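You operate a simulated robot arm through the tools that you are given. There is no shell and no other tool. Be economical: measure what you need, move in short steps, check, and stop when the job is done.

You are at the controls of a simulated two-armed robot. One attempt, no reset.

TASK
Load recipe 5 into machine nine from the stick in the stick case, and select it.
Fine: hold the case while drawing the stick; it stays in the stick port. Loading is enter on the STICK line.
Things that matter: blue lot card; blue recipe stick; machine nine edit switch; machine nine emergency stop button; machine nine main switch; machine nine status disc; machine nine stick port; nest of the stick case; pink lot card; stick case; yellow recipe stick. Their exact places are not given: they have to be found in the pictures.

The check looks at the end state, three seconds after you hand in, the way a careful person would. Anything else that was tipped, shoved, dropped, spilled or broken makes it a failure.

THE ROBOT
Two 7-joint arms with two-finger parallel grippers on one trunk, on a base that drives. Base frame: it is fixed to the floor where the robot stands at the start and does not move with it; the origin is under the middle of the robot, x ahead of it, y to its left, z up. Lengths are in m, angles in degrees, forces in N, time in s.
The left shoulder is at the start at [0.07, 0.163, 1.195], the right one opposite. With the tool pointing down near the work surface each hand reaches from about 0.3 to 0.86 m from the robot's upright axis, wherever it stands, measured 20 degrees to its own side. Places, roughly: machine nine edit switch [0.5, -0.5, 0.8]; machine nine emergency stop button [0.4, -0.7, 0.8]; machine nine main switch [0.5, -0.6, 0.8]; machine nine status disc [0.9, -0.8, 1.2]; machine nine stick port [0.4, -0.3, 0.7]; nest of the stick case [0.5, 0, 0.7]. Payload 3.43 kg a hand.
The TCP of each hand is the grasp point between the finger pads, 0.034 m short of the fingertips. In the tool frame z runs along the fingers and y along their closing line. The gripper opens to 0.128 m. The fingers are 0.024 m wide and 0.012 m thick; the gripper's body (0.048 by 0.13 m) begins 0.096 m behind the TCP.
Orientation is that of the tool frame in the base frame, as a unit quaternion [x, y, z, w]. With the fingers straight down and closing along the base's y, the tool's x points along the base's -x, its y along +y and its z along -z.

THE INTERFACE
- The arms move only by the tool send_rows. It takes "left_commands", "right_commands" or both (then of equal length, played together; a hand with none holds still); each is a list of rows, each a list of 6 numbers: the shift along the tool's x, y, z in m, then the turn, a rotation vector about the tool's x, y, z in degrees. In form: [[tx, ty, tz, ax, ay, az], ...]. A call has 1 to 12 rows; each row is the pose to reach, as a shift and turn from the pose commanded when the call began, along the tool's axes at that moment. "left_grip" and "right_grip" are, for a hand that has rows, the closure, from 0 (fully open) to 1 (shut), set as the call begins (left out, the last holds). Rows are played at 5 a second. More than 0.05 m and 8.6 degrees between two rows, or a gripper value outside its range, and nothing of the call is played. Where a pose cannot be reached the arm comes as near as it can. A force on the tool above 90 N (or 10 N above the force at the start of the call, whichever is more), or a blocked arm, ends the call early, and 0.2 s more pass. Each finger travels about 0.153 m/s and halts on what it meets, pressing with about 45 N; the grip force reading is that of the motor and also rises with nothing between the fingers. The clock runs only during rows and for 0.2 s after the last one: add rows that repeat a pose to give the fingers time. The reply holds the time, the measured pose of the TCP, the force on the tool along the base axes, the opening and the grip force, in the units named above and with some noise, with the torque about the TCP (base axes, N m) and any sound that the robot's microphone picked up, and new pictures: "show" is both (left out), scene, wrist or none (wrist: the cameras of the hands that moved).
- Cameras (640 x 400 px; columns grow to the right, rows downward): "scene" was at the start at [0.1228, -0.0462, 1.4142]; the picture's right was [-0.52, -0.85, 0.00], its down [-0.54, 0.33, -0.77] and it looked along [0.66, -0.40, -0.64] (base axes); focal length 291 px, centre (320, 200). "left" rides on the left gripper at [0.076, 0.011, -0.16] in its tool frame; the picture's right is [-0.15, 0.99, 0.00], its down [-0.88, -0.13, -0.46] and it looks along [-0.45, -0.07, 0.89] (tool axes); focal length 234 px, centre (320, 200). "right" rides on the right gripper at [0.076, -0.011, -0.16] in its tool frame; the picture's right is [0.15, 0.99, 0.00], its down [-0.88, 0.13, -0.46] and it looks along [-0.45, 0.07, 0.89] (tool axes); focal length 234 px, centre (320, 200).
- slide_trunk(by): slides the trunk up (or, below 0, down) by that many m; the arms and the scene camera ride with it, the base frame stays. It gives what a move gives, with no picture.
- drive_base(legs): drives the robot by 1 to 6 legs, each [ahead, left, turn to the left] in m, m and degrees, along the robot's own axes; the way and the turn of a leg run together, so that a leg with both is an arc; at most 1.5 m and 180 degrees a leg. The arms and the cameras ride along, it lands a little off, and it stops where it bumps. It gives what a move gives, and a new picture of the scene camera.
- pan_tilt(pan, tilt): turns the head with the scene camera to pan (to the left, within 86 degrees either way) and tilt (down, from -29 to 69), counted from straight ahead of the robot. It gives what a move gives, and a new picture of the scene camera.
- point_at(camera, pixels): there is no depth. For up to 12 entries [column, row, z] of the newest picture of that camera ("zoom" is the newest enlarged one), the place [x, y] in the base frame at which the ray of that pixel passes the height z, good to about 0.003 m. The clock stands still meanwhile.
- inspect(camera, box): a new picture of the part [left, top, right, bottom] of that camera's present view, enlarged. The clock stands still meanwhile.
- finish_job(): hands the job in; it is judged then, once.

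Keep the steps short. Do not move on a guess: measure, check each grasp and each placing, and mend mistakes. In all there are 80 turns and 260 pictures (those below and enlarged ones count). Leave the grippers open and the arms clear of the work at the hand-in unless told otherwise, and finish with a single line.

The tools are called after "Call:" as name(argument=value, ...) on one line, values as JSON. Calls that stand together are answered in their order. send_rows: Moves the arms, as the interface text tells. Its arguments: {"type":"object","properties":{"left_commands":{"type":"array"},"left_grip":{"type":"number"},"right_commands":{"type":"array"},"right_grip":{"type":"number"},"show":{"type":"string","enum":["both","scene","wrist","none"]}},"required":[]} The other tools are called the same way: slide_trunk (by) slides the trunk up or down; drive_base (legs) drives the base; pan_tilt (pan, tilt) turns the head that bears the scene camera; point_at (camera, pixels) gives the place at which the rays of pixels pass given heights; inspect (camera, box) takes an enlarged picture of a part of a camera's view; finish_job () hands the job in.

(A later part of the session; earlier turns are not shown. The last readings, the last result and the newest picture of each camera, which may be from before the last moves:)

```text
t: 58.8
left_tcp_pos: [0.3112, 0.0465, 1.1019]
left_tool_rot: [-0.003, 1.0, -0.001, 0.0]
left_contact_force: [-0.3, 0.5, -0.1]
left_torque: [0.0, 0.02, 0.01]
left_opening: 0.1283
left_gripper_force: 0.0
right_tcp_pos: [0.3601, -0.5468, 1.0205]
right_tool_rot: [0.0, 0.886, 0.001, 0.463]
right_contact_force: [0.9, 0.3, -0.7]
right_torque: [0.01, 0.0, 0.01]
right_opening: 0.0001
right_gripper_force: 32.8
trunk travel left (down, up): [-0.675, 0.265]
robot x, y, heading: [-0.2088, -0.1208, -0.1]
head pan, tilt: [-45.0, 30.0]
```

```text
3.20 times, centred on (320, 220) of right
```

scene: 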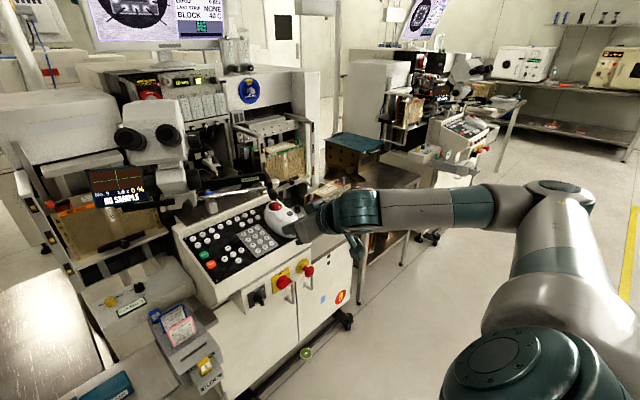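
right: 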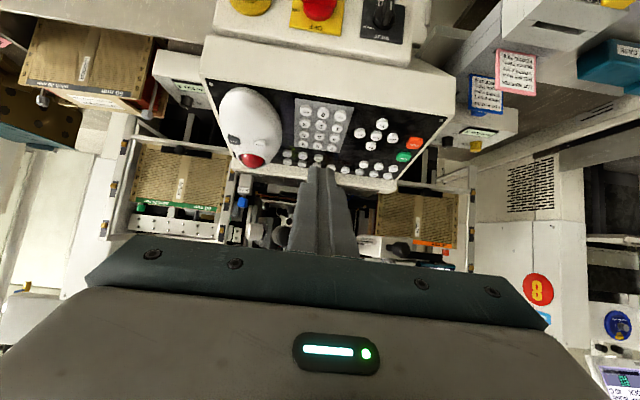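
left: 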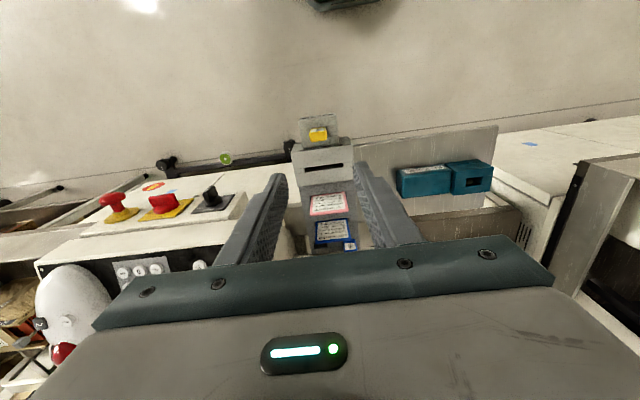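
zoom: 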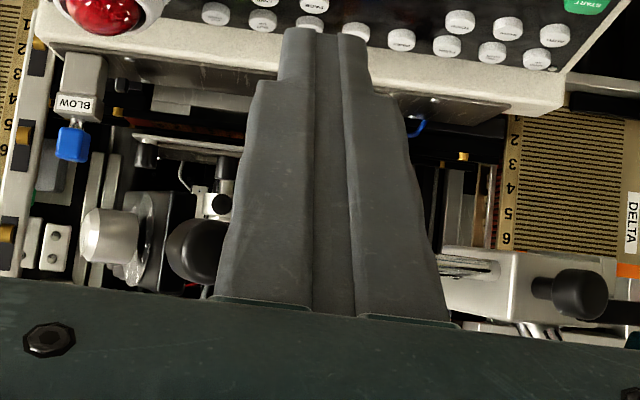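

Knob located consistently at (0.475,−0.578,1.06). I'll come in low and yawed (60° tilt, 25° yaw, body to the +y side), passing well under/left of it. First the waypoint.

Call:
send_rows(right_commands=[[-0.0124, 0.018, 0.018, 5.3, -1.2, 3.35], [-0.0247, 0.036, 0.0355, 10.5, -2.35, 6.7], [-0.037, 0.055, 0.053, 15.8, -3.5, 10], [-0.0494, 0.0728, 0.071, 21.1, -4.7, 13.4], [-0.0494, 0.0728, 0.071, 21.1, -4.7, 13.4]])

Call:
inspect(camera="scene", box=[120, 100, 360, 280])

Call:
inspect(camera="right", box=[160, 80, 480, 280])

```text
t: 60.0
left_tcp_pos: [0.3097, 0.0459, 1.1033]
left_tool_rot: [-0.004, 1.0, 0.0, 0.0]
left_contact_force: [-0.5, 1.2, -0.4]
left_torque: [0.03, -0.03, -0.04]
left_opening: 0.1279
left_gripper_force: 0.1
right_tcp_pos: [0.4456, -0.4749, 1.021]
right_tool_rot: [0.189, 0.846, -0.108, 0.488]
right_contact_force: [0.9, -0.3, -0.6]
right_torque: [0.02, -0.01, 0.0]
right_opening: 0.0
right_gripper_force: 32.6
trunk travel left (down, up): [-0.675, 0.265]
robot x, y, heading: [-0.2116, -0.1249, -0.2]
head pan, tilt: [-45.0, 30.0]
```

scene: 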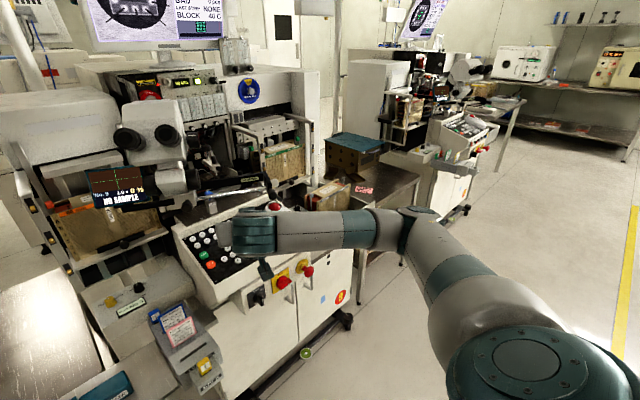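
right: 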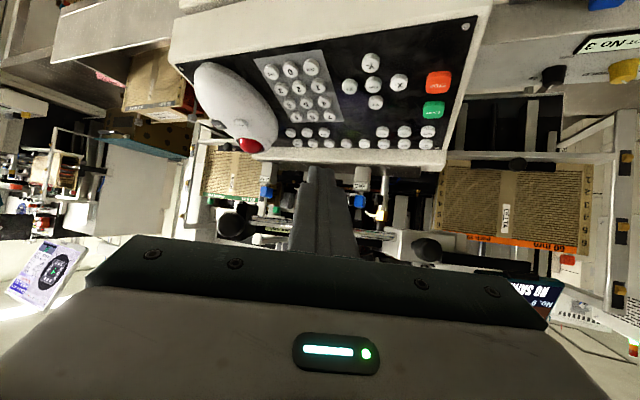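

```text
2.22 times, centred on (240, 190) of scene
```

zoom: 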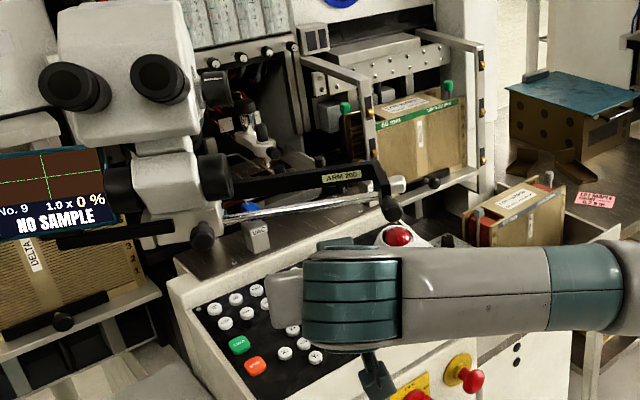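

```text
2.00 times, centred on (320, 180) of right
```

zoom: 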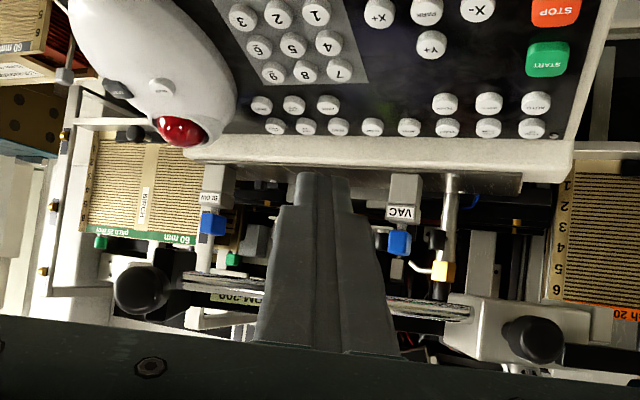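

Call:
point_at(camera="right", pixels=[[324, 132, 0.908], [324, 132, 0.903], [328.5, 115, 0.9], [297, 115, 0.9], [324, 143, 0.914], [307, 132, 0.908], [306.5, 102.5, 0.893]])

```text
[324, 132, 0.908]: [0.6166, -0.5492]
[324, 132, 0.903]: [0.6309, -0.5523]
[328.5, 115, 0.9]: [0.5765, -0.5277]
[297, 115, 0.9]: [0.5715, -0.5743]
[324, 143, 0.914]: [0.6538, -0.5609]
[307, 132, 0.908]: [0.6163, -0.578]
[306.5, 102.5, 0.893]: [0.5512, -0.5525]
```

PAGE refined to ≈(.602,−.545,.911). Advance to hover 25 mm above it.

Call:
send_rows(right_commands=[[-0.005, 0, 0.04, 0, 0, 0], [-0.01, 0, 0.08, 0, 0, 0], [-0.015, 0, 0.12, 0, 0, 0], [-0.0198, 0, 0.152, 0, 0, 0], [-0.0198, 0, 0.152, 0, 0, 0]])

Call:
inspect(camera="scene", box=[160, 130, 320, 280])

Call:
inspect(camera="right", box=[200, 80, 440, 240])

```text
t: 61.2
left_tcp_pos: [0.3114, 0.0458, 1.1021]
left_tool_rot: [-0.003, 1.0, -0.001, 0.0]
left_contact_force: [-0.7, 0.1, -0.2]
left_torque: [0.01, 0.0, 0.01]
left_opening: 0.128
left_gripper_force: 0.0
right_tcp_pos: [0.5735, -0.5344, 0.9617]
right_tool_rot: [0.188, 0.846, -0.108, 0.487]
right_contact_force: [0.3, 0.9, 0.1]
right_torque: [0.0, -0.01, -0.02]
right_opening: 0.0
right_gripper_force: 33.7
trunk travel left (down, up): [-0.675, 0.265]
robot x, y, heading: [-0.2081, -0.1237, -0.2]
head pan, tilt: [-45.0, 30.0]
```

scene: 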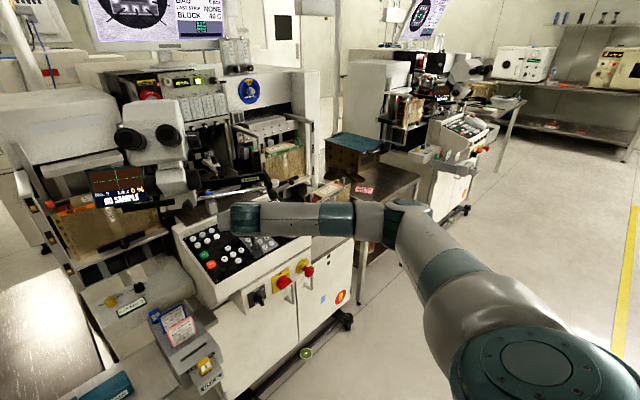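
right: 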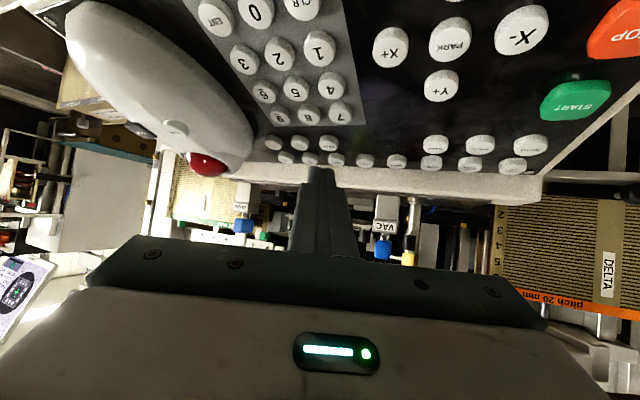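

```text
2.67 times, centred on (240, 205) of scene
```

zoom: 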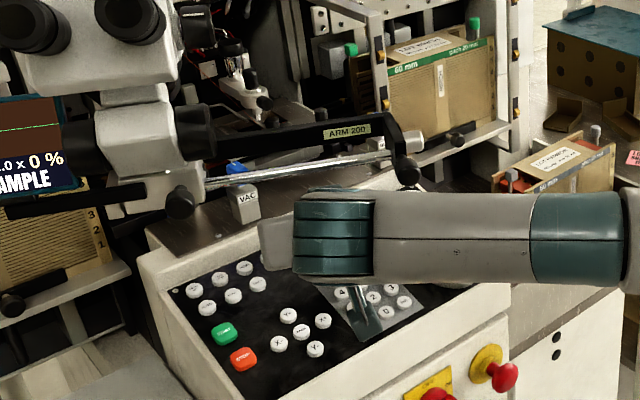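

```text
2.50 times, centred on (320, 160) of right
```

zoom: 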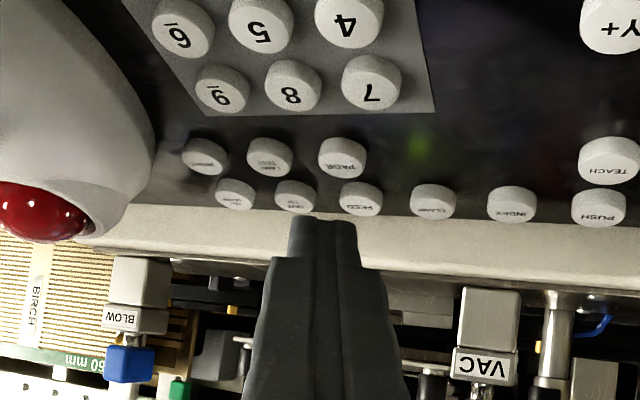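

Call:
point_at(camera="right", pixels=[[329.2, 142, 0.911], [329.2, 142, 0.905], [340.4, 112, 0.901], [308.4, 113.5, 0.901], [335, 158, 0.918]])

```text
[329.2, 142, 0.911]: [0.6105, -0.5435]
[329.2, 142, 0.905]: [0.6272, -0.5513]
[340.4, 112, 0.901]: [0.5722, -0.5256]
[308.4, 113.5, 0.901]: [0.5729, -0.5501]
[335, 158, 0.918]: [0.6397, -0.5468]
```

Lined up on PAGE. Press along the panel normal in small steps.

Call:
send_rows(right_commands=[[0.0085, 0.0014, 0.0083, 0, 0, 0], [0.0142, 0.0023, 0.0138, 0, 0, 0], [0.0163, 0.0026, 0.0159, 0, 0, 0], [0.0177, 0.0028, 0.0173, 0, 0, 0]], show="wrist")

Call:
inspect(camera="right", box=[240, 110, 400, 210])

```text
t: 62.2
left_tcp_pos: [0.3091, 0.0467, 1.1033]
left_tool_rot: [-0.003, 1.0, -0.001, 0.001]
left_contact_force: [0.3, -0.8, 0.1]
left_torque: [0.01, -0.02, 0.02]
left_opening: 0.1281
left_gripper_force: 0.1
right_tcp_pos: [0.5805, -0.535, 0.9421]
right_tool_rot: [0.188, 0.844, -0.108, 0.49]
right_contact_force: [-3.2, -0.5, 13.1]
right_torque: [-0.1, -0.25, -0.03]
right_opening: 0.0
right_gripper_force: 33.3
trunk travel left (down, up): [-0.675, 0.265]
robot x, y, heading: [-0.2084, -0.1256, 0.2]
head pan, tilt: [-45.0, 30.0]
heard: click
```

right: 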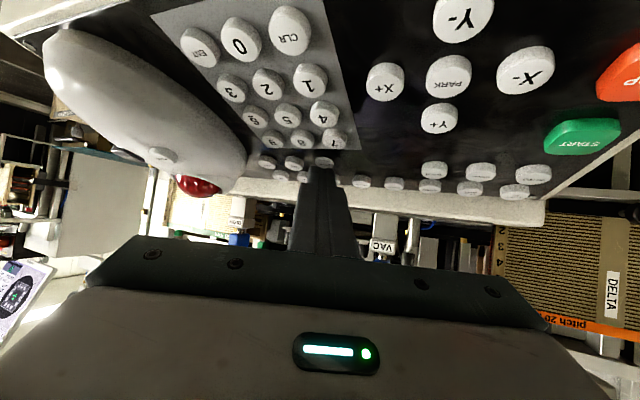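

```text
4.00 times, centred on (320, 160) of right
```

zoom: 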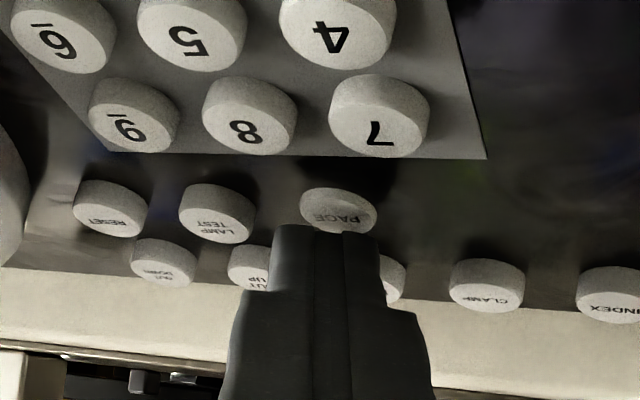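

Click heard, PAGE pressed. Lift and read the monitor.

Call:
send_rows(right_commands=[[-0.0085, -0.0014, -0.0083, 0, 0, 0], [-0.0177, -0.0028, -0.0173, 0, 0, 0]], show="none")

Call:
pan_tilt(pan=-38, tilt=17)

Call:
inspect(camera="scene", box=[220, 0, 380, 110])

```text
t: 62.8
left_tcp_pos: [0.3113, 0.0471, 1.1027]
left_tool_rot: [-0.002, 1.0, -0.001, 0.0]
left_contact_force: [-0.7, 0.2, 0.1]
left_torque: [0.01, 0.01, -0.03]
left_opening: 0.1279
left_gripper_force: 0.0
right_tcp_pos: [0.5734, -0.5325, 0.9619]
right_tool_rot: [0.187, 0.846, -0.108, 0.488]
right_contact_force: [-0.1, 0.1, 0.0]
right_torque: [0.0, -0.03, 0.0]
right_opening: 0.0001
right_gripper_force: 32.5
trunk travel left (down, up): [-0.675, 0.265]
robot x, y, heading: [-0.2074, -0.1246, 0.1]
head pan, tilt: [-45.0, 30.0]
```

```text
t: 63.5
left_tcp_pos: [0.3113, 0.0456, 1.1026]
left_tool_rot: [-0.004, 1.0, -0.001, 0.0]
left_contact_force: [-0.1, 0.2, 0.2]
left_torque: [0.01, 0.0, 0.01]
left_opening: 0.128
left_gripper_force: 0.1
right_tcp_pos: [0.5753, -0.5327, 0.9606]
right_tool_rot: [0.188, 0.846, -0.108, 0.487]
right_contact_force: [0.1, -0.1, -0.4]
right_torque: [0.04, 0.03, 0.01]
right_opening: 0.0
right_gripper_force: 33.2
trunk travel left (down, up): [-0.675, 0.265]
robot x, y, heading: [-0.2046, -0.1248, -0.1]
head pan, tilt: [-38.0, 17.0]
```

scene: 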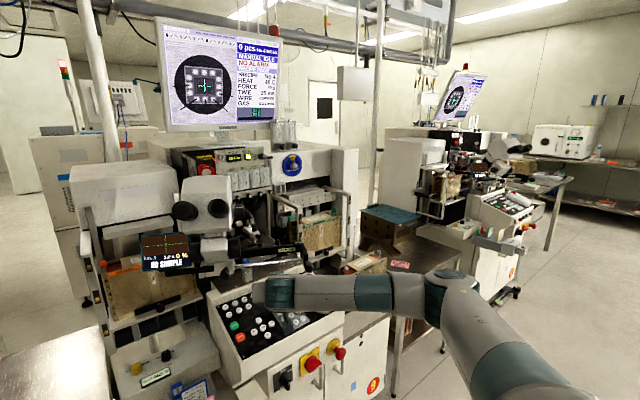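

```text
3.64 times, centred on (300, 55) of scene
```

zoom: 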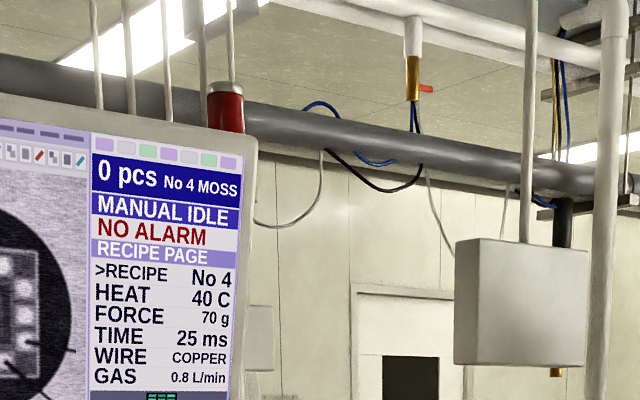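

RECIPE PAGE with cursor on RECIPE No 4; no STICK line here. Press PAGE again.

Call:
send_rows(right_commands=[[0.0085, 0.0014, 0.0083, 0, 0, 0], [0.0142, 0.0023, 0.0138, 0, 0, 0], [0.0163, 0.0026, 0.0159, 0, 0, 0], [0.0177, 0.0028, 0.0173, 0, 0, 0], [0.0085, 0.0014, 0.0083, 0, 0, 0], [0, 0, 0, 0, 0, 0]], show="none")

Call:
inspect(camera="scene", box=[150, 10, 300, 140])

```text
t: 64.9
left_tcp_pos: [0.3104, 0.0468, 1.103]
left_tool_rot: [-0.004, 1.0, 0.0, 0.0]
left_contact_force: [-0.2, -0.4, 0.9]
left_torque: [0.03, -0.02, -0.02]
left_opening: 0.1279
left_gripper_force: 0.1
right_tcp_pos: [0.5742, -0.5324, 0.9621]
right_tool_rot: [0.186, 0.846, -0.107, 0.488]
right_contact_force: [-0.4, -0.1, 0.5]
right_torque: [-0.02, -0.01, 0.02]
right_opening: 0.0001
right_gripper_force: 33.4
trunk travel left (down, up): [-0.675, 0.265]
robot x, y, heading: [-0.2076, -0.1254, -0.4]
head pan, tilt: [-38.0, 17.0]
heard: click
```

```text
3.08 times, centred on (225, 75) of scene
```

zoom: 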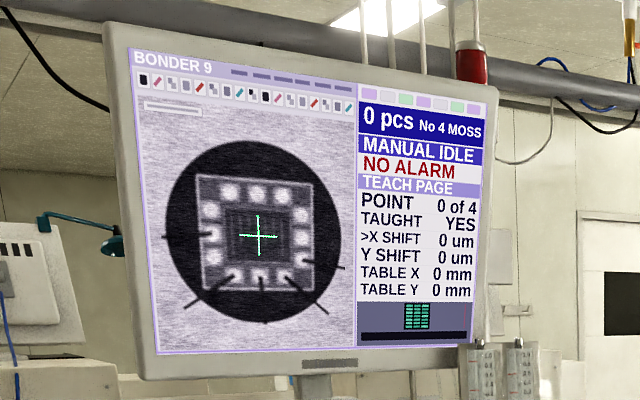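

TEACH PAGE; press PAGE again.

Call:
send_rows(right_commands=[[0.0085, 0.0014, 0.0083, 0, 0, 0], [0.0142, 0.0023, 0.0138, 0, 0, 0], [0.0163, 0.0026, 0.0159, 0, 0, 0], [0.0177, 0.0028, 0.0173, 0, 0, 0], [0.0085, 0.0014, 0.0083, 0, 0, 0], [0, 0, 0, 0, 0, 0]], show="none")

Call:
inspect(camera="scene", box=[150, 10, 300, 140])

```text
t: 66.3
left_tcp_pos: [0.3104, 0.0468, 1.1025]
left_tool_rot: [-0.004, 1.0, -0.001, 0.001]
left_contact_force: [0.4, -0.5, 0.0]
left_torque: [0.0, 0.01, -0.02]
left_opening: 0.1279
left_gripper_force: 0.0
right_tcp_pos: [0.5751, -0.5328, 0.9627]
right_tool_rot: [0.188, 0.846, -0.109, 0.488]
right_contact_force: [-0.4, 1.0, -0.1]
right_torque: [0.0, 0.0, -0.02]
right_opening: 0.0
right_gripper_force: 33.6
trunk travel left (down, up): [-0.675, 0.265]
robot x, y, heading: [-0.2095, -0.1237, 0.1]
head pan, tilt: [-38.0, 17.0]
heard: click
```

```text
3.08 times, centred on (225, 75) of scene
```

zoom: 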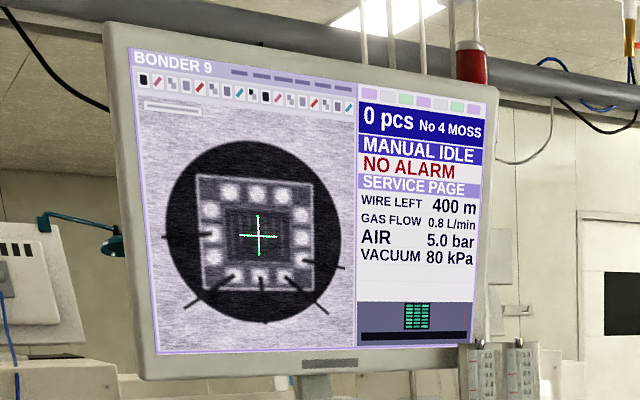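

SERVICE PAGE, no STICK line. Press PAGE twice more to return to RECIPE PAGE via RUN PAGE, and view the full list.

Call:
send_rows(right_commands=[[0.0085, 0.0014, 0.0083, 0, 0, 0], [0.0142, 0.0023, 0.0138, 0, 0, 0], [0.0163, 0.0026, 0.0159, 0, 0, 0], [0.0177, 0.0028, 0.0173, 0, 0, 0], [0.0085, 0.0014, 0.0083, 0, 0, 0], [0, 0, 0, 0, 0, 0], [0.0085, 0.0014, 0.0083, 0, 0, 0], [0.0142, 0.0023, 0.0138, 0, 0, 0], [0.0163, 0.0026, 0.0159, 0, 0, 0], [0.0177, 0.0028, 0.0173, 0, 0, 0], [0.0085, 0.0014, 0.0083, 0, 0, 0], [0, 0, 0, 0, 0, 0]], show="none")

Call:
inspect(camera="scene", box=[150, 10, 300, 140])

```text
t: 68.9
left_tcp_pos: [0.3106, 0.046, 1.102]
left_tool_rot: [-0.004, 1.0, -0.001, 0.001]
left_contact_force: [-0.3, 0.2, 0.4]
left_torque: [-0.02, -0.04, 0.01]
left_opening: 0.128
left_gripper_force: 0.1
right_tcp_pos: [0.5735, -0.5323, 0.962]
right_tool_rot: [0.187, 0.847, -0.107, 0.487]
right_contact_force: [-1.0, -0.5, 0.1]
right_torque: [0.03, 0.03, 0.02]
right_opening: 0.0001
right_gripper_force: 33.0
trunk travel left (down, up): [-0.675, 0.265]
robot x, y, heading: [-0.2083, -0.1259, -0.2]
head pan, tilt: [-38.0, 17.0]
heard: click, click
```

```text
3.08 times, centred on (225, 75) of scene
```

zoom: 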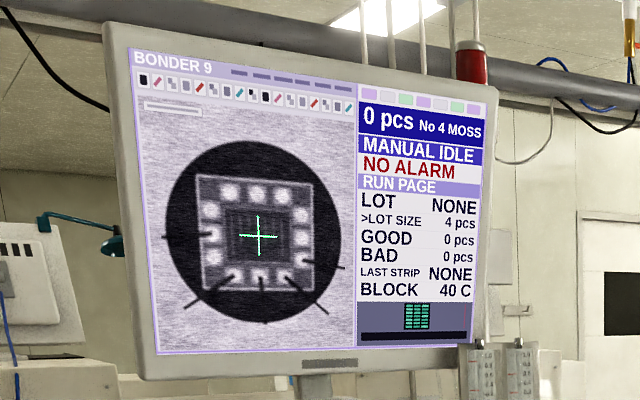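

Two clicks from SERVICE lead to RUN, so one page lies in between (likely with STICK). Press PAGE four more times.

Call:
send_rows(right_commands=[[0.0085, 0.0014, 0.0083, 0, 0, 0], [0.0142, 0.0023, 0.0138, 0, 0, 0], [0.0163, 0.0026, 0.0159, 0, 0, 0], [0.0177, 0.0028, 0.0173, 0, 0, 0], [0.0085, 0.0014, 0.0083, 0, 0, 0], [0, 0, 0, 0, 0, 0], [0.0085, 0.0014, 0.0083, 0, 0, 0], [0.0142, 0.0023, 0.0138, 0, 0, 0], [0.0163, 0.0026, 0.0159, 0, 0, 0], [0.0177, 0.0028, 0.0173, 0, 0, 0], [0.0085, 0.0014, 0.0083, 0, 0, 0], [0, 0, 0, 0, 0, 0]], show="none")

Call:
send_rows(right_commands=[[0.0085, 0.0014, 0.0083, 0, 0, 0], [0.0142, 0.0023, 0.0138, 0, 0, 0], [0.0163, 0.0026, 0.0159, 0, 0, 0], [0.0177, 0.0028, 0.0173, 0, 0, 0], [0.0085, 0.0014, 0.0083, 0, 0, 0], [0, 0, 0, 0, 0, 0], [0.0085, 0.0014, 0.0083, 0, 0, 0], [0.0142, 0.0023, 0.0138, 0, 0, 0], [0.0163, 0.0026, 0.0159, 0, 0, 0], [0.0177, 0.0028, 0.0173, 0, 0, 0], [0.0085, 0.0014, 0.0083, 0, 0, 0], [0, 0, 0, 0, 0, 0]], show="none")

Call:
inspect(camera="scene", box=[150, 10, 300, 140])

```text
t: 71.5
left_tcp_pos: [0.3102, 0.047, 1.1028]
left_tool_rot: [-0.003, 1.0, -0.001, 0.0]
left_contact_force: [0.1, 1.2, -0.3]
left_torque: [-0.04, 0.02, 0.03]
left_opening: 0.1279
left_gripper_force: 0.0
right_tcp_pos: [0.5732, -0.5328, 0.9615]
right_tool_rot: [0.187, 0.846, -0.108, 0.488]
right_contact_force: [0.1, 0.7, 0.9]
right_torque: [0.06, 0.01, -0.02]
right_opening: 0.0
right_gripper_force: 33.2
trunk travel left (down, up): [-0.675, 0.265]
robot x, y, heading: [-0.2044, -0.1214, 0.3]
head pan, tilt: [-38.0, 17.0]
heard: click, click
```

```text
t: 74.1
left_tcp_pos: [0.3107, 0.0475, 1.103]
left_tool_rot: [-0.003, 1.0, 0.0, 0.0]
left_contact_force: [0.3, -1.1, 0.0]
left_torque: [-0.04, 0.02, 0.0]
left_opening: 0.1281
left_gripper_force: 0.1
right_tcp_pos: [0.5748, -0.5334, 0.9611]
right_tool_rot: [0.187, 0.846, -0.107, 0.487]
right_contact_force: [0.5, -0.5, 0.2]
right_torque: [-0.03, 0.02, 0.01]
right_opening: 0.0
right_gripper_force: 33.0
trunk travel left (down, up): [-0.675, 0.265]
robot x, y, heading: [-0.211, -0.1253, -0.1]
head pan, tilt: [-38.0, 17.0]
heard: click, click
```

```text
3.08 times, centred on (225, 75) of scene
```

zoom: 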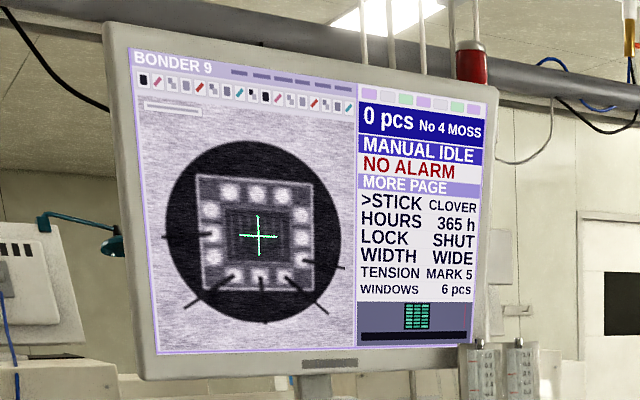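

MORE PAGE: ">STICK CLOVER", "LOCK SHUT". So the edit switch must be OPEN before loading. Retreat the right hand and level it (pointing +x) in front of the console, then measure the switch.

Call:
send_rows(right_commands=[[0, 0, -0.04, 0, 0, 0], [0, 0, -0.08, 0, 0, 0], [0, 0, -0.12, 0, 0, 0], [0, 0, -0.16, 0, 0, 0], [0.028, -0.014, -0.176, -4.9, -5.9, -1.3], [0.056, -0.029, -0.193, -9.8, -11.8, -2.6], [0.085, -0.043, -0.209, -14.6, -17.7, -3.9], [0.113, -0.058, -0.225, -19.5, -23.6, -5.2], [0.141, -0.072, -0.2416, -24.4, -29.5, -6.5], [0.141, -0.072, -0.2416, -24.4, -29.5, -6.5]], right_grip=0.5, show="wrist")

Call:
pan_tilt(pan=-38, tilt=38)

Call:
inspect(camera="right", box=[180, 40, 500, 260])

Call:
inspect(camera="scene", box=[240, 140, 400, 300])

```text
t: 76.3
left_tcp_pos: [0.314, 0.0487, 1.1007]
left_tool_rot: [-0.005, 1.0, -0.001, -0.001]
left_contact_force: [0.7, 0.4, 0.0]
left_torque: [-0.05, 0.02, 0.01]
left_opening: 0.128
left_gripper_force: 0.1
right_tcp_pos: [0.4177, -0.4165, 1.0502]
right_tool_rot: [-0.013, 0.839, -0.05, 0.541]
right_contact_force: [0.9, -0.4, -0.5]
right_torque: [0.03, 0.03, -0.02]
right_opening: 0.0642
right_gripper_force: 0.1
right hand out of reach, approached as far as the arm can: row 5, 6, 7, 8, 9, 10
trunk travel left (down, up): [-0.675, 0.265]
robot x, y, heading: [-0.2099, -0.1223, 0.2]
head pan, tilt: [-38.0, 17.0]
```

right: 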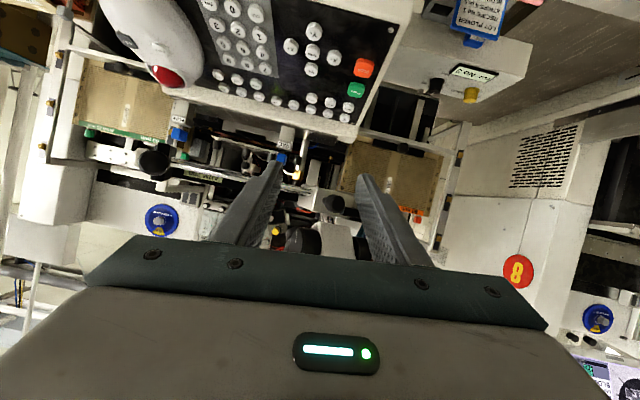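

```text
t: 77.2
left_tcp_pos: [0.3115, 0.047, 1.1018]
left_tool_rot: [-0.003, 1.0, -0.001, -0.001]
left_contact_force: [-0.2, -0.2, -0.8]
left_torque: [-0.01, 0.01, 0.0]
left_opening: 0.1276
left_gripper_force: 0.1
right_tcp_pos: [0.4156, -0.4198, 1.0504]
right_tool_rot: [-0.012, 0.839, -0.049, 0.541]
right_contact_force: [0.0, 0.1, 0.1]
right_torque: [-0.03, 0.0, -0.03]
right_opening: 0.0639
right_gripper_force: 0.1
trunk travel left (down, up): [-0.675, 0.265]
robot x, y, heading: [-0.2093, -0.1205, -0.1]
head pan, tilt: [-38.0, 38.0]
```

scene: 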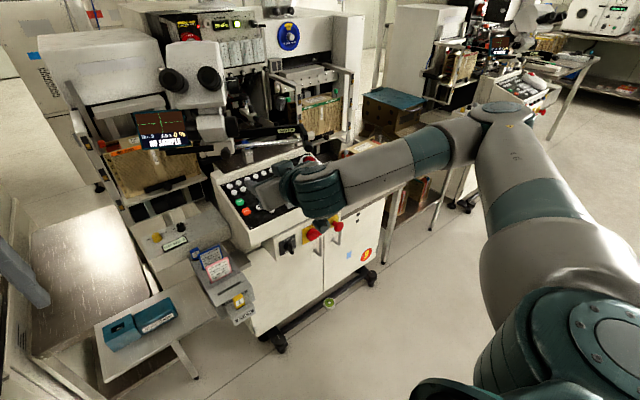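

```text
1.82 times, centred on (340, 150) of right
```

zoom: 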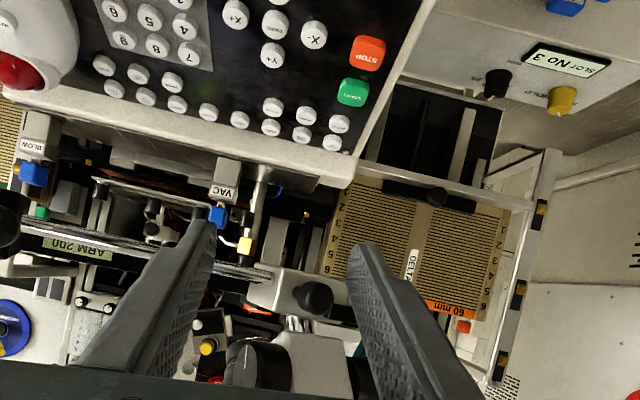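

```text
2.50 times, centred on (320, 220) of scene
```

zoom: 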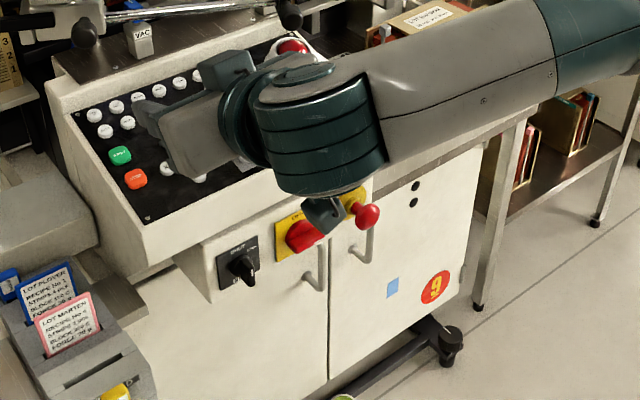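

The level pose needs more room. Drive back 0.19 m (from there both the switch and keys should be reachable).

Call:
drive_base(legs=[[-0.19, 0, 0]])

Call:
inspect(camera="scene", box=[230, 110, 390, 270])

```text
t: 78.7
left_tcp_pos: [0.1202, 0.0457, 1.1033]
left_tool_rot: [-0.004, 1.0, -0.001, 0.0]
left_contact_force: [0.0, -0.2, -0.1]
left_torque: [-0.01, -0.01, -0.02]
left_opening: 0.1282
left_gripper_force: 0.1
right_tcp_pos: [0.2243, -0.4207, 1.0504]
right_tool_rot: [-0.012, 0.84, -0.05, 0.541]
right_contact_force: [0.2, -0.5, 0.0]
right_torque: [-0.01, 0.0, -0.02]
right_opening: 0.0642
right_gripper_force: 0.0
trunk travel left (down, up): [-0.675, 0.265]
robot x, y, heading: [-0.4034, -0.1243, 0.1]
head pan, tilt: [-38.0, 38.0]
```

scene: 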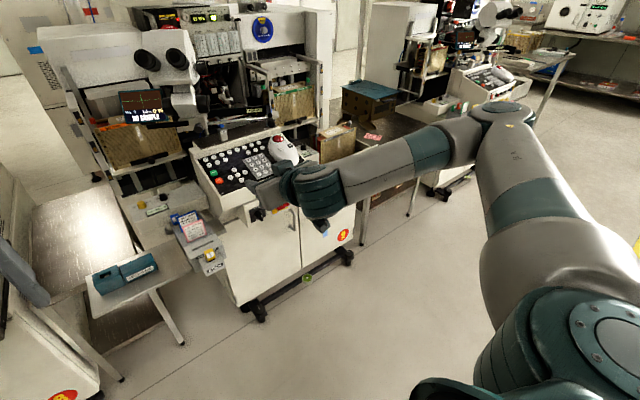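

```text
2.50 times, centred on (310, 190) of scene
```

zoom: 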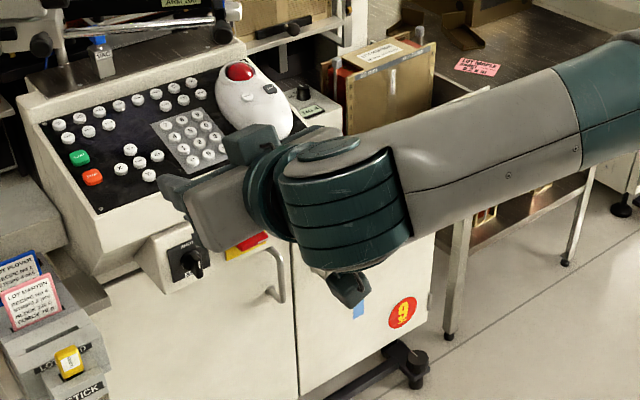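

Now level the hand at about (0.26,−0.47,0.84).

Call:
send_rows(right_commands=[[0.03, -0.005, 0.02, -0.5, -4.1, 0.85], [0.06, -0.009, 0.041, -1, -8.2, 1.7], [0.09, -0.014, 0.061, -1.6, -12.3, 2.6], [0.12, -0.019, 0.082, -2.1, -16.4, 3.4], [0.15, -0.023, 0.102, -2.6, -20.5, 4.3], [0.179, -0.028, 0.123, -3.1, -24.5, 5.1], [0.179, -0.028, 0.123, -3.1, -24.5, 5.1]])

Call:
inspect(camera="right", box=[200, 60, 440, 220])

Call:
inspect(camera="scene", box=[230, 170, 330, 250])

```text
t: 80.3
left_tcp_pos: [0.1205, 0.0468, 1.1028]
left_tool_rot: [-0.004, 1.0, -0.001, -0.001]
left_contact_force: [-0.5, 0.0, 0.2]
left_torque: [0.0, 0.04, -0.01]
left_opening: 0.1278
left_gripper_force: 0.1
right_tcp_pos: [0.2241, -0.4192, 1.0509]
right_tool_rot: [-0.012, 0.84, -0.049, 0.541]
right_contact_force: [0.8, -0.3, -0.2]
right_torque: [0.02, 0.04, 0.01]
right_opening: 0.064
right_gripper_force: 0.0
right hand out of reach, approached as far as the arm can: row 1, 2, 3, 4, 5, 6, 7
trunk travel left (down, up): [-0.675, 0.265]
robot x, y, heading: [-0.3994, -0.1237, 0.1]
head pan, tilt: [-38.0, 38.0]
```

scene: 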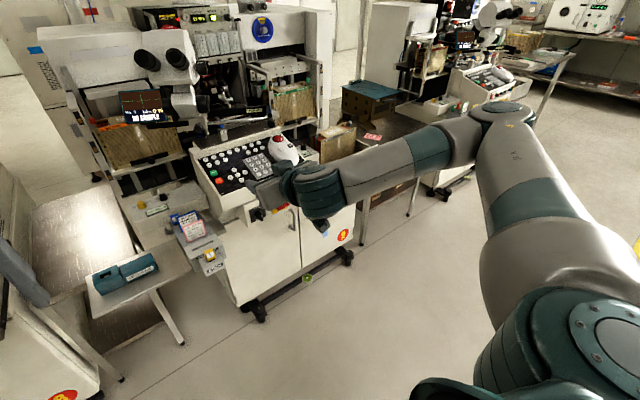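
right: 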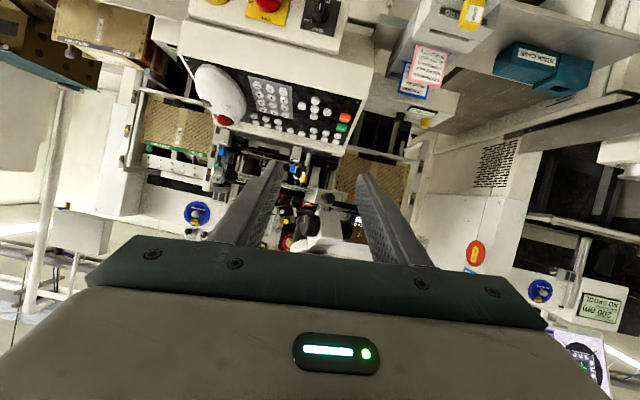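

```text
2.50 times, centred on (320, 140) of right
```

zoom: 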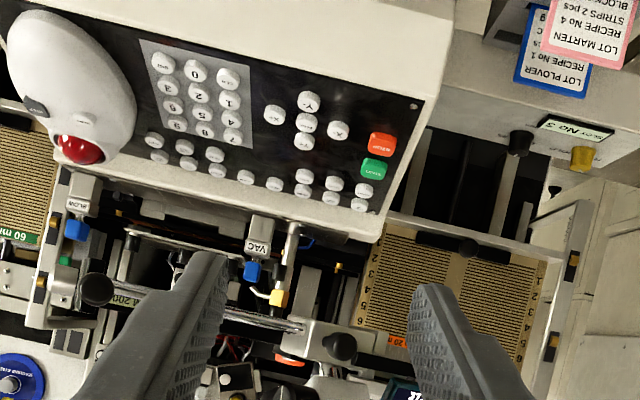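

```text
5.00 times, centred on (280, 210) of scene
```

zoom: 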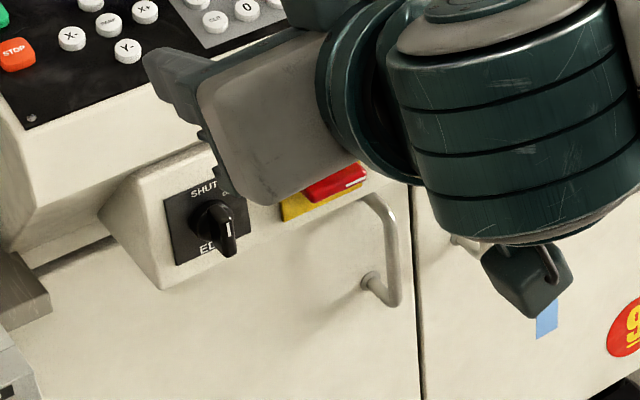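

Call:
point_at(camera="scene", pixels=[[257.4, 215, 0.76], [257.4, 215, 0.79], [257.4, 215, 0.82], [261.5, 220, 0.79], [261.5, 220, 0.82]])

Call:
inspect(camera="right", box=[230, 0, 360, 60])

Call:
point_at(camera="right", pixels=[[320, 18, 0.76], [320, 18, 0.79], [320, 18, 0.82]])

```text
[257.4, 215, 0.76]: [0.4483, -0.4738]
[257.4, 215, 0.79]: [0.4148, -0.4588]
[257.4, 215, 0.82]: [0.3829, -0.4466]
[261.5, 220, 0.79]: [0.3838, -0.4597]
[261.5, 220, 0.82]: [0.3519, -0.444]
```

```text
4.92 times, centred on (295, 30) of right
```

zoom: 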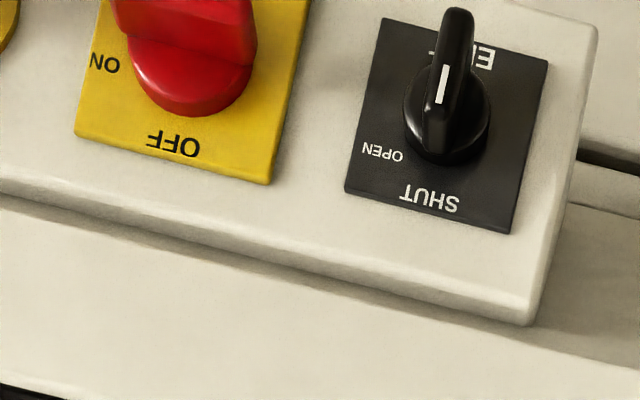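

```text
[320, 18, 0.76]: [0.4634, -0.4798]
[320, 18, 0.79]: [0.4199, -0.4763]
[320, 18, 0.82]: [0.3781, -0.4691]
```

Switch plate centre ≈(.45,−.475,.76), handle vertical (SHUT), OPEN at ~45° clockwise; the handle sticks out to x≈.412. I'll grip it with the hand tilted 62° (reachable) rather than level. Go to the pre-grip pose.

Call:
send_rows(right_commands=[[0.029, -0.005, 0.031, -0.7, 0.6, 0.7], [0.057, -0.01, 0.062, -1.4, 1.2, 1.4], [0.086, -0.015, 0.093, -2.1, 1.8, 2.1], [0.115, -0.02, 0.124, -2.8, 2.4, 2.8], [0.144, -0.025, 0.155, -3.5, 3, 3.5], [0.172, -0.03, 0.186, -4.2, 3.5, 4.1], [0.172, -0.03, 0.186, -4.2, 3.5, 4.1]])

Call:
inspect(camera="right", box=[220, 60, 420, 220])

Call:
inspect(camera="scene", box=[220, 160, 340, 260])

```text
t: 81.9
left_tcp_pos: [0.1209, 0.0431, 1.1033]
left_tool_rot: [-0.003, 1.0, -0.001, 0.001]
left_contact_force: [0.0, 0.5, 0.8]
left_torque: [0.04, 0.0, 0.0]
left_opening: 0.1279
left_gripper_force: 0.0
right_tcp_pos: [0.2898, -0.4602, 0.8913]
right_tool_rot: [-0.016, 0.851, 0.011, 0.525]
right_contact_force: [-0.1, -0.2, -0.5]
right_torque: [0.02, -0.01, -0.01]
right_opening: 0.0641
right_gripper_force: 0.0
right hand out of reach, approached as far as the arm can: row 1, 2, 3, 4, 5, 6, 7
trunk travel left (down, up): [-0.675, 0.265]
robot x, y, heading: [-0.4001, -0.1237, 0.0]
head pan, tilt: [-38.0, 38.0]
```

scene: 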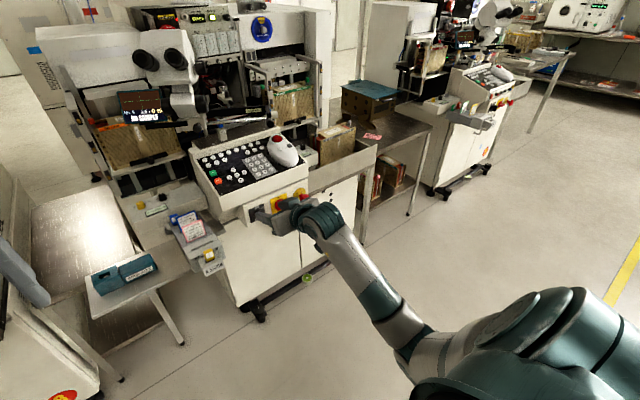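
right: 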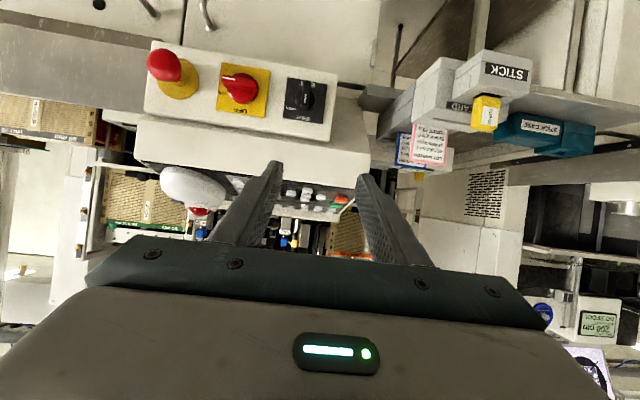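

```text
2.50 times, centred on (320, 140) of right
```

zoom: 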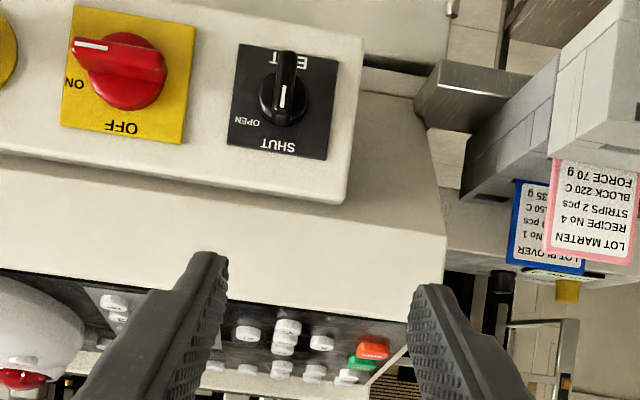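

```text
4.00 times, centred on (280, 210) of scene
```

zoom: 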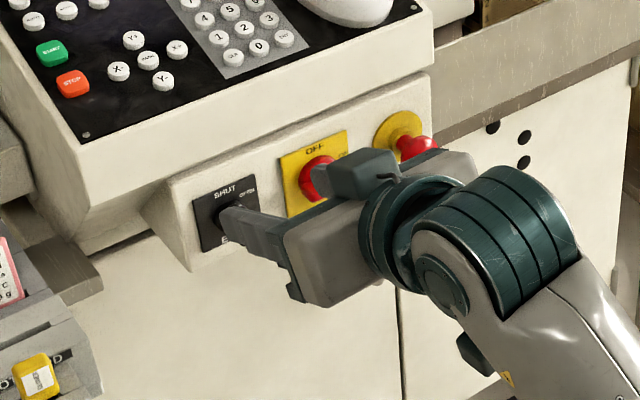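

Arm re-folded its elbow and is on the way. Let it settle, and measure the switch in the current wrist picture.

Call:
send_rows(right_commands=[[0, 0, 0, 0, 0, 0], [0, 0, 0, 0, 0, 0], [0, 0, 0, 0, 0, 0]], show="wrist")

Call:
inspect(camera="right", box=[220, 40, 420, 200])

Call:
point_at(camera="right", pixels=[[306, 100, 0.74], [306, 100, 0.76], [306, 100, 0.78]])

```text
t: 82.7
left_tcp_pos: [0.1203, 0.0466, 1.1022]
left_tool_rot: [-0.004, 1.0, -0.001, 0.0]
left_contact_force: [0.5, 0.8, -0.1]
left_torque: [0.01, -0.04, 0.01]
left_opening: 0.1282
left_gripper_force: 0.1
right_tcp_pos: [0.2889, -0.4583, 0.8912]
right_tool_rot: [-0.017, 0.851, 0.011, 0.525]
right_contact_force: [-0.7, 0.3, 0.9]
right_torque: [-0.01, 0.03, 0.01]
right_opening: 0.064
right_gripper_force: 0.1
trunk travel left (down, up): [-0.675, 0.265]
robot x, y, heading: [-0.3974, -0.1224, 0.0]
head pan, tilt: [-38.0, 38.0]
```

right: 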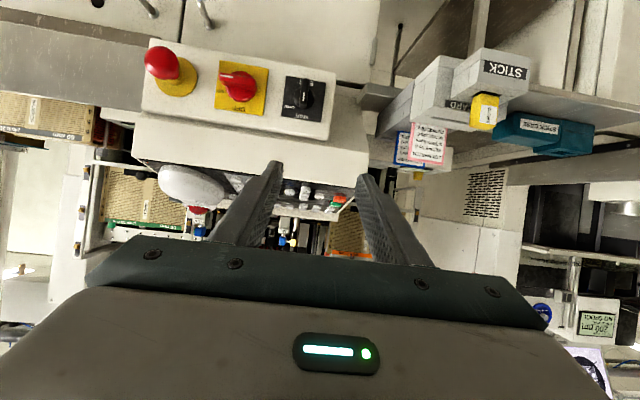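

```text
2.50 times, centred on (320, 120) of right
```

zoom: 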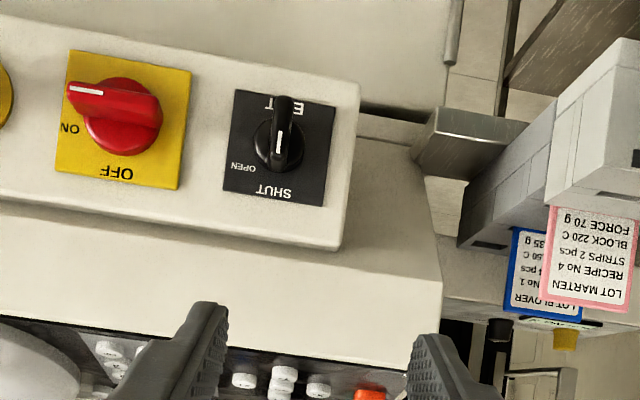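

```text
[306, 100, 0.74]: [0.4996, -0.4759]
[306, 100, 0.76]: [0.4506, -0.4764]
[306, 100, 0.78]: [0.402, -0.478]
```

Settled. Approach along the tool axis to just short of the handle.

Call:
send_rows(right_commands=[[0.018, -0.007, 0.024, 0, 0, 0], [0.036, -0.013, 0.048, 0, 0, 0], [0.0543, -0.019, 0.0723, 0, 0, 0], [0.0545, -0.02, 0.095, 0, 0, 0], [0.0545, -0.021, 0.117, 0, 0, 0], [0.0545, -0.021, 0.117, 0, 0, 0]])

Call:
inspect(camera="right", box=[220, 80, 420, 240])

Call:
inspect(camera="scene", box=[230, 180, 330, 250])

```text
t: 84.1
left_tcp_pos: [0.1189, 0.0462, 1.1035]
left_tool_rot: [-0.003, 1.0, 0.0, -0.001]
left_contact_force: [-0.5, 0.1, 0.2]
left_torque: [-0.03, -0.08, 0.0]
left_opening: 0.1281
left_gripper_force: 0.0
right_tcp_pos: [0.3222, -0.4778, 0.7908]
right_tool_rot: [0.045, 0.855, 0.035, 0.515]
right_contact_force: [-0.7, -0.5, 0.2]
right_torque: [-0.02, 0.01, -0.02]
right_opening: 0.0642
right_gripper_force: 0.1
right hand out of reach, approached as far as the arm can: row 1, 2, 3, 4, 5, 6
trunk travel left (down, up): [-0.675, 0.265]
robot x, y, heading: [-0.3989, -0.1218, -0.1]
head pan, tilt: [-38.0, 38.0]
```

scene: 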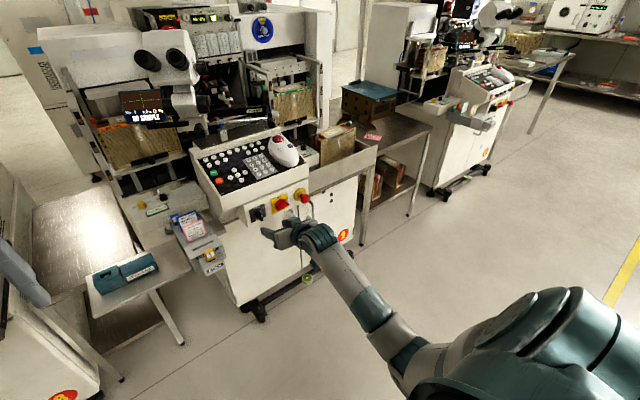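
right: 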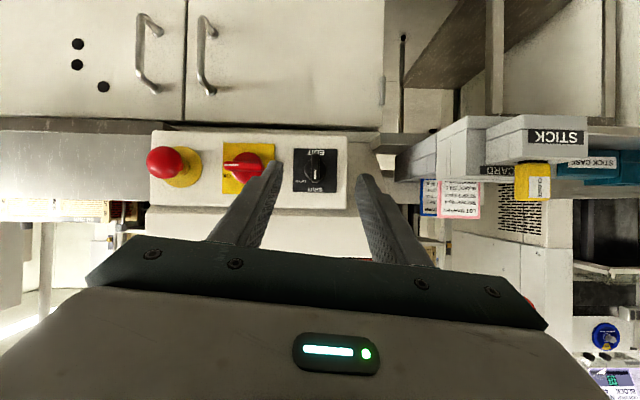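

```text
2.50 times, centred on (320, 160) of right
```

zoom: 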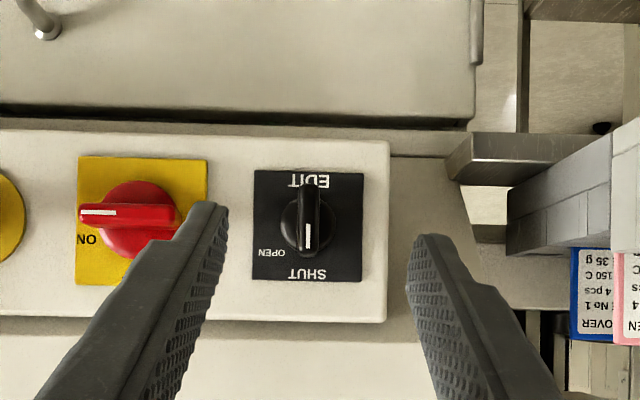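

```text
5.71 times, centred on (280, 215) of scene
```

zoom: 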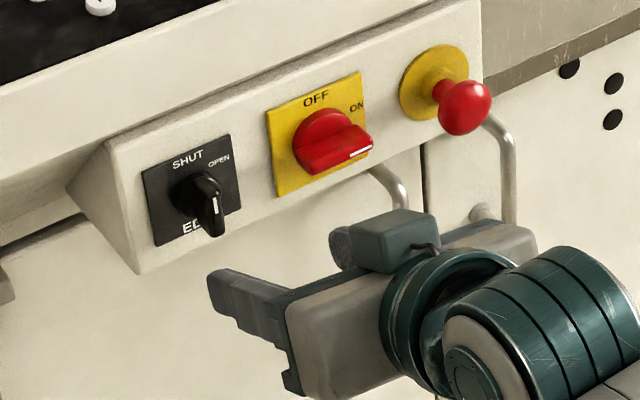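

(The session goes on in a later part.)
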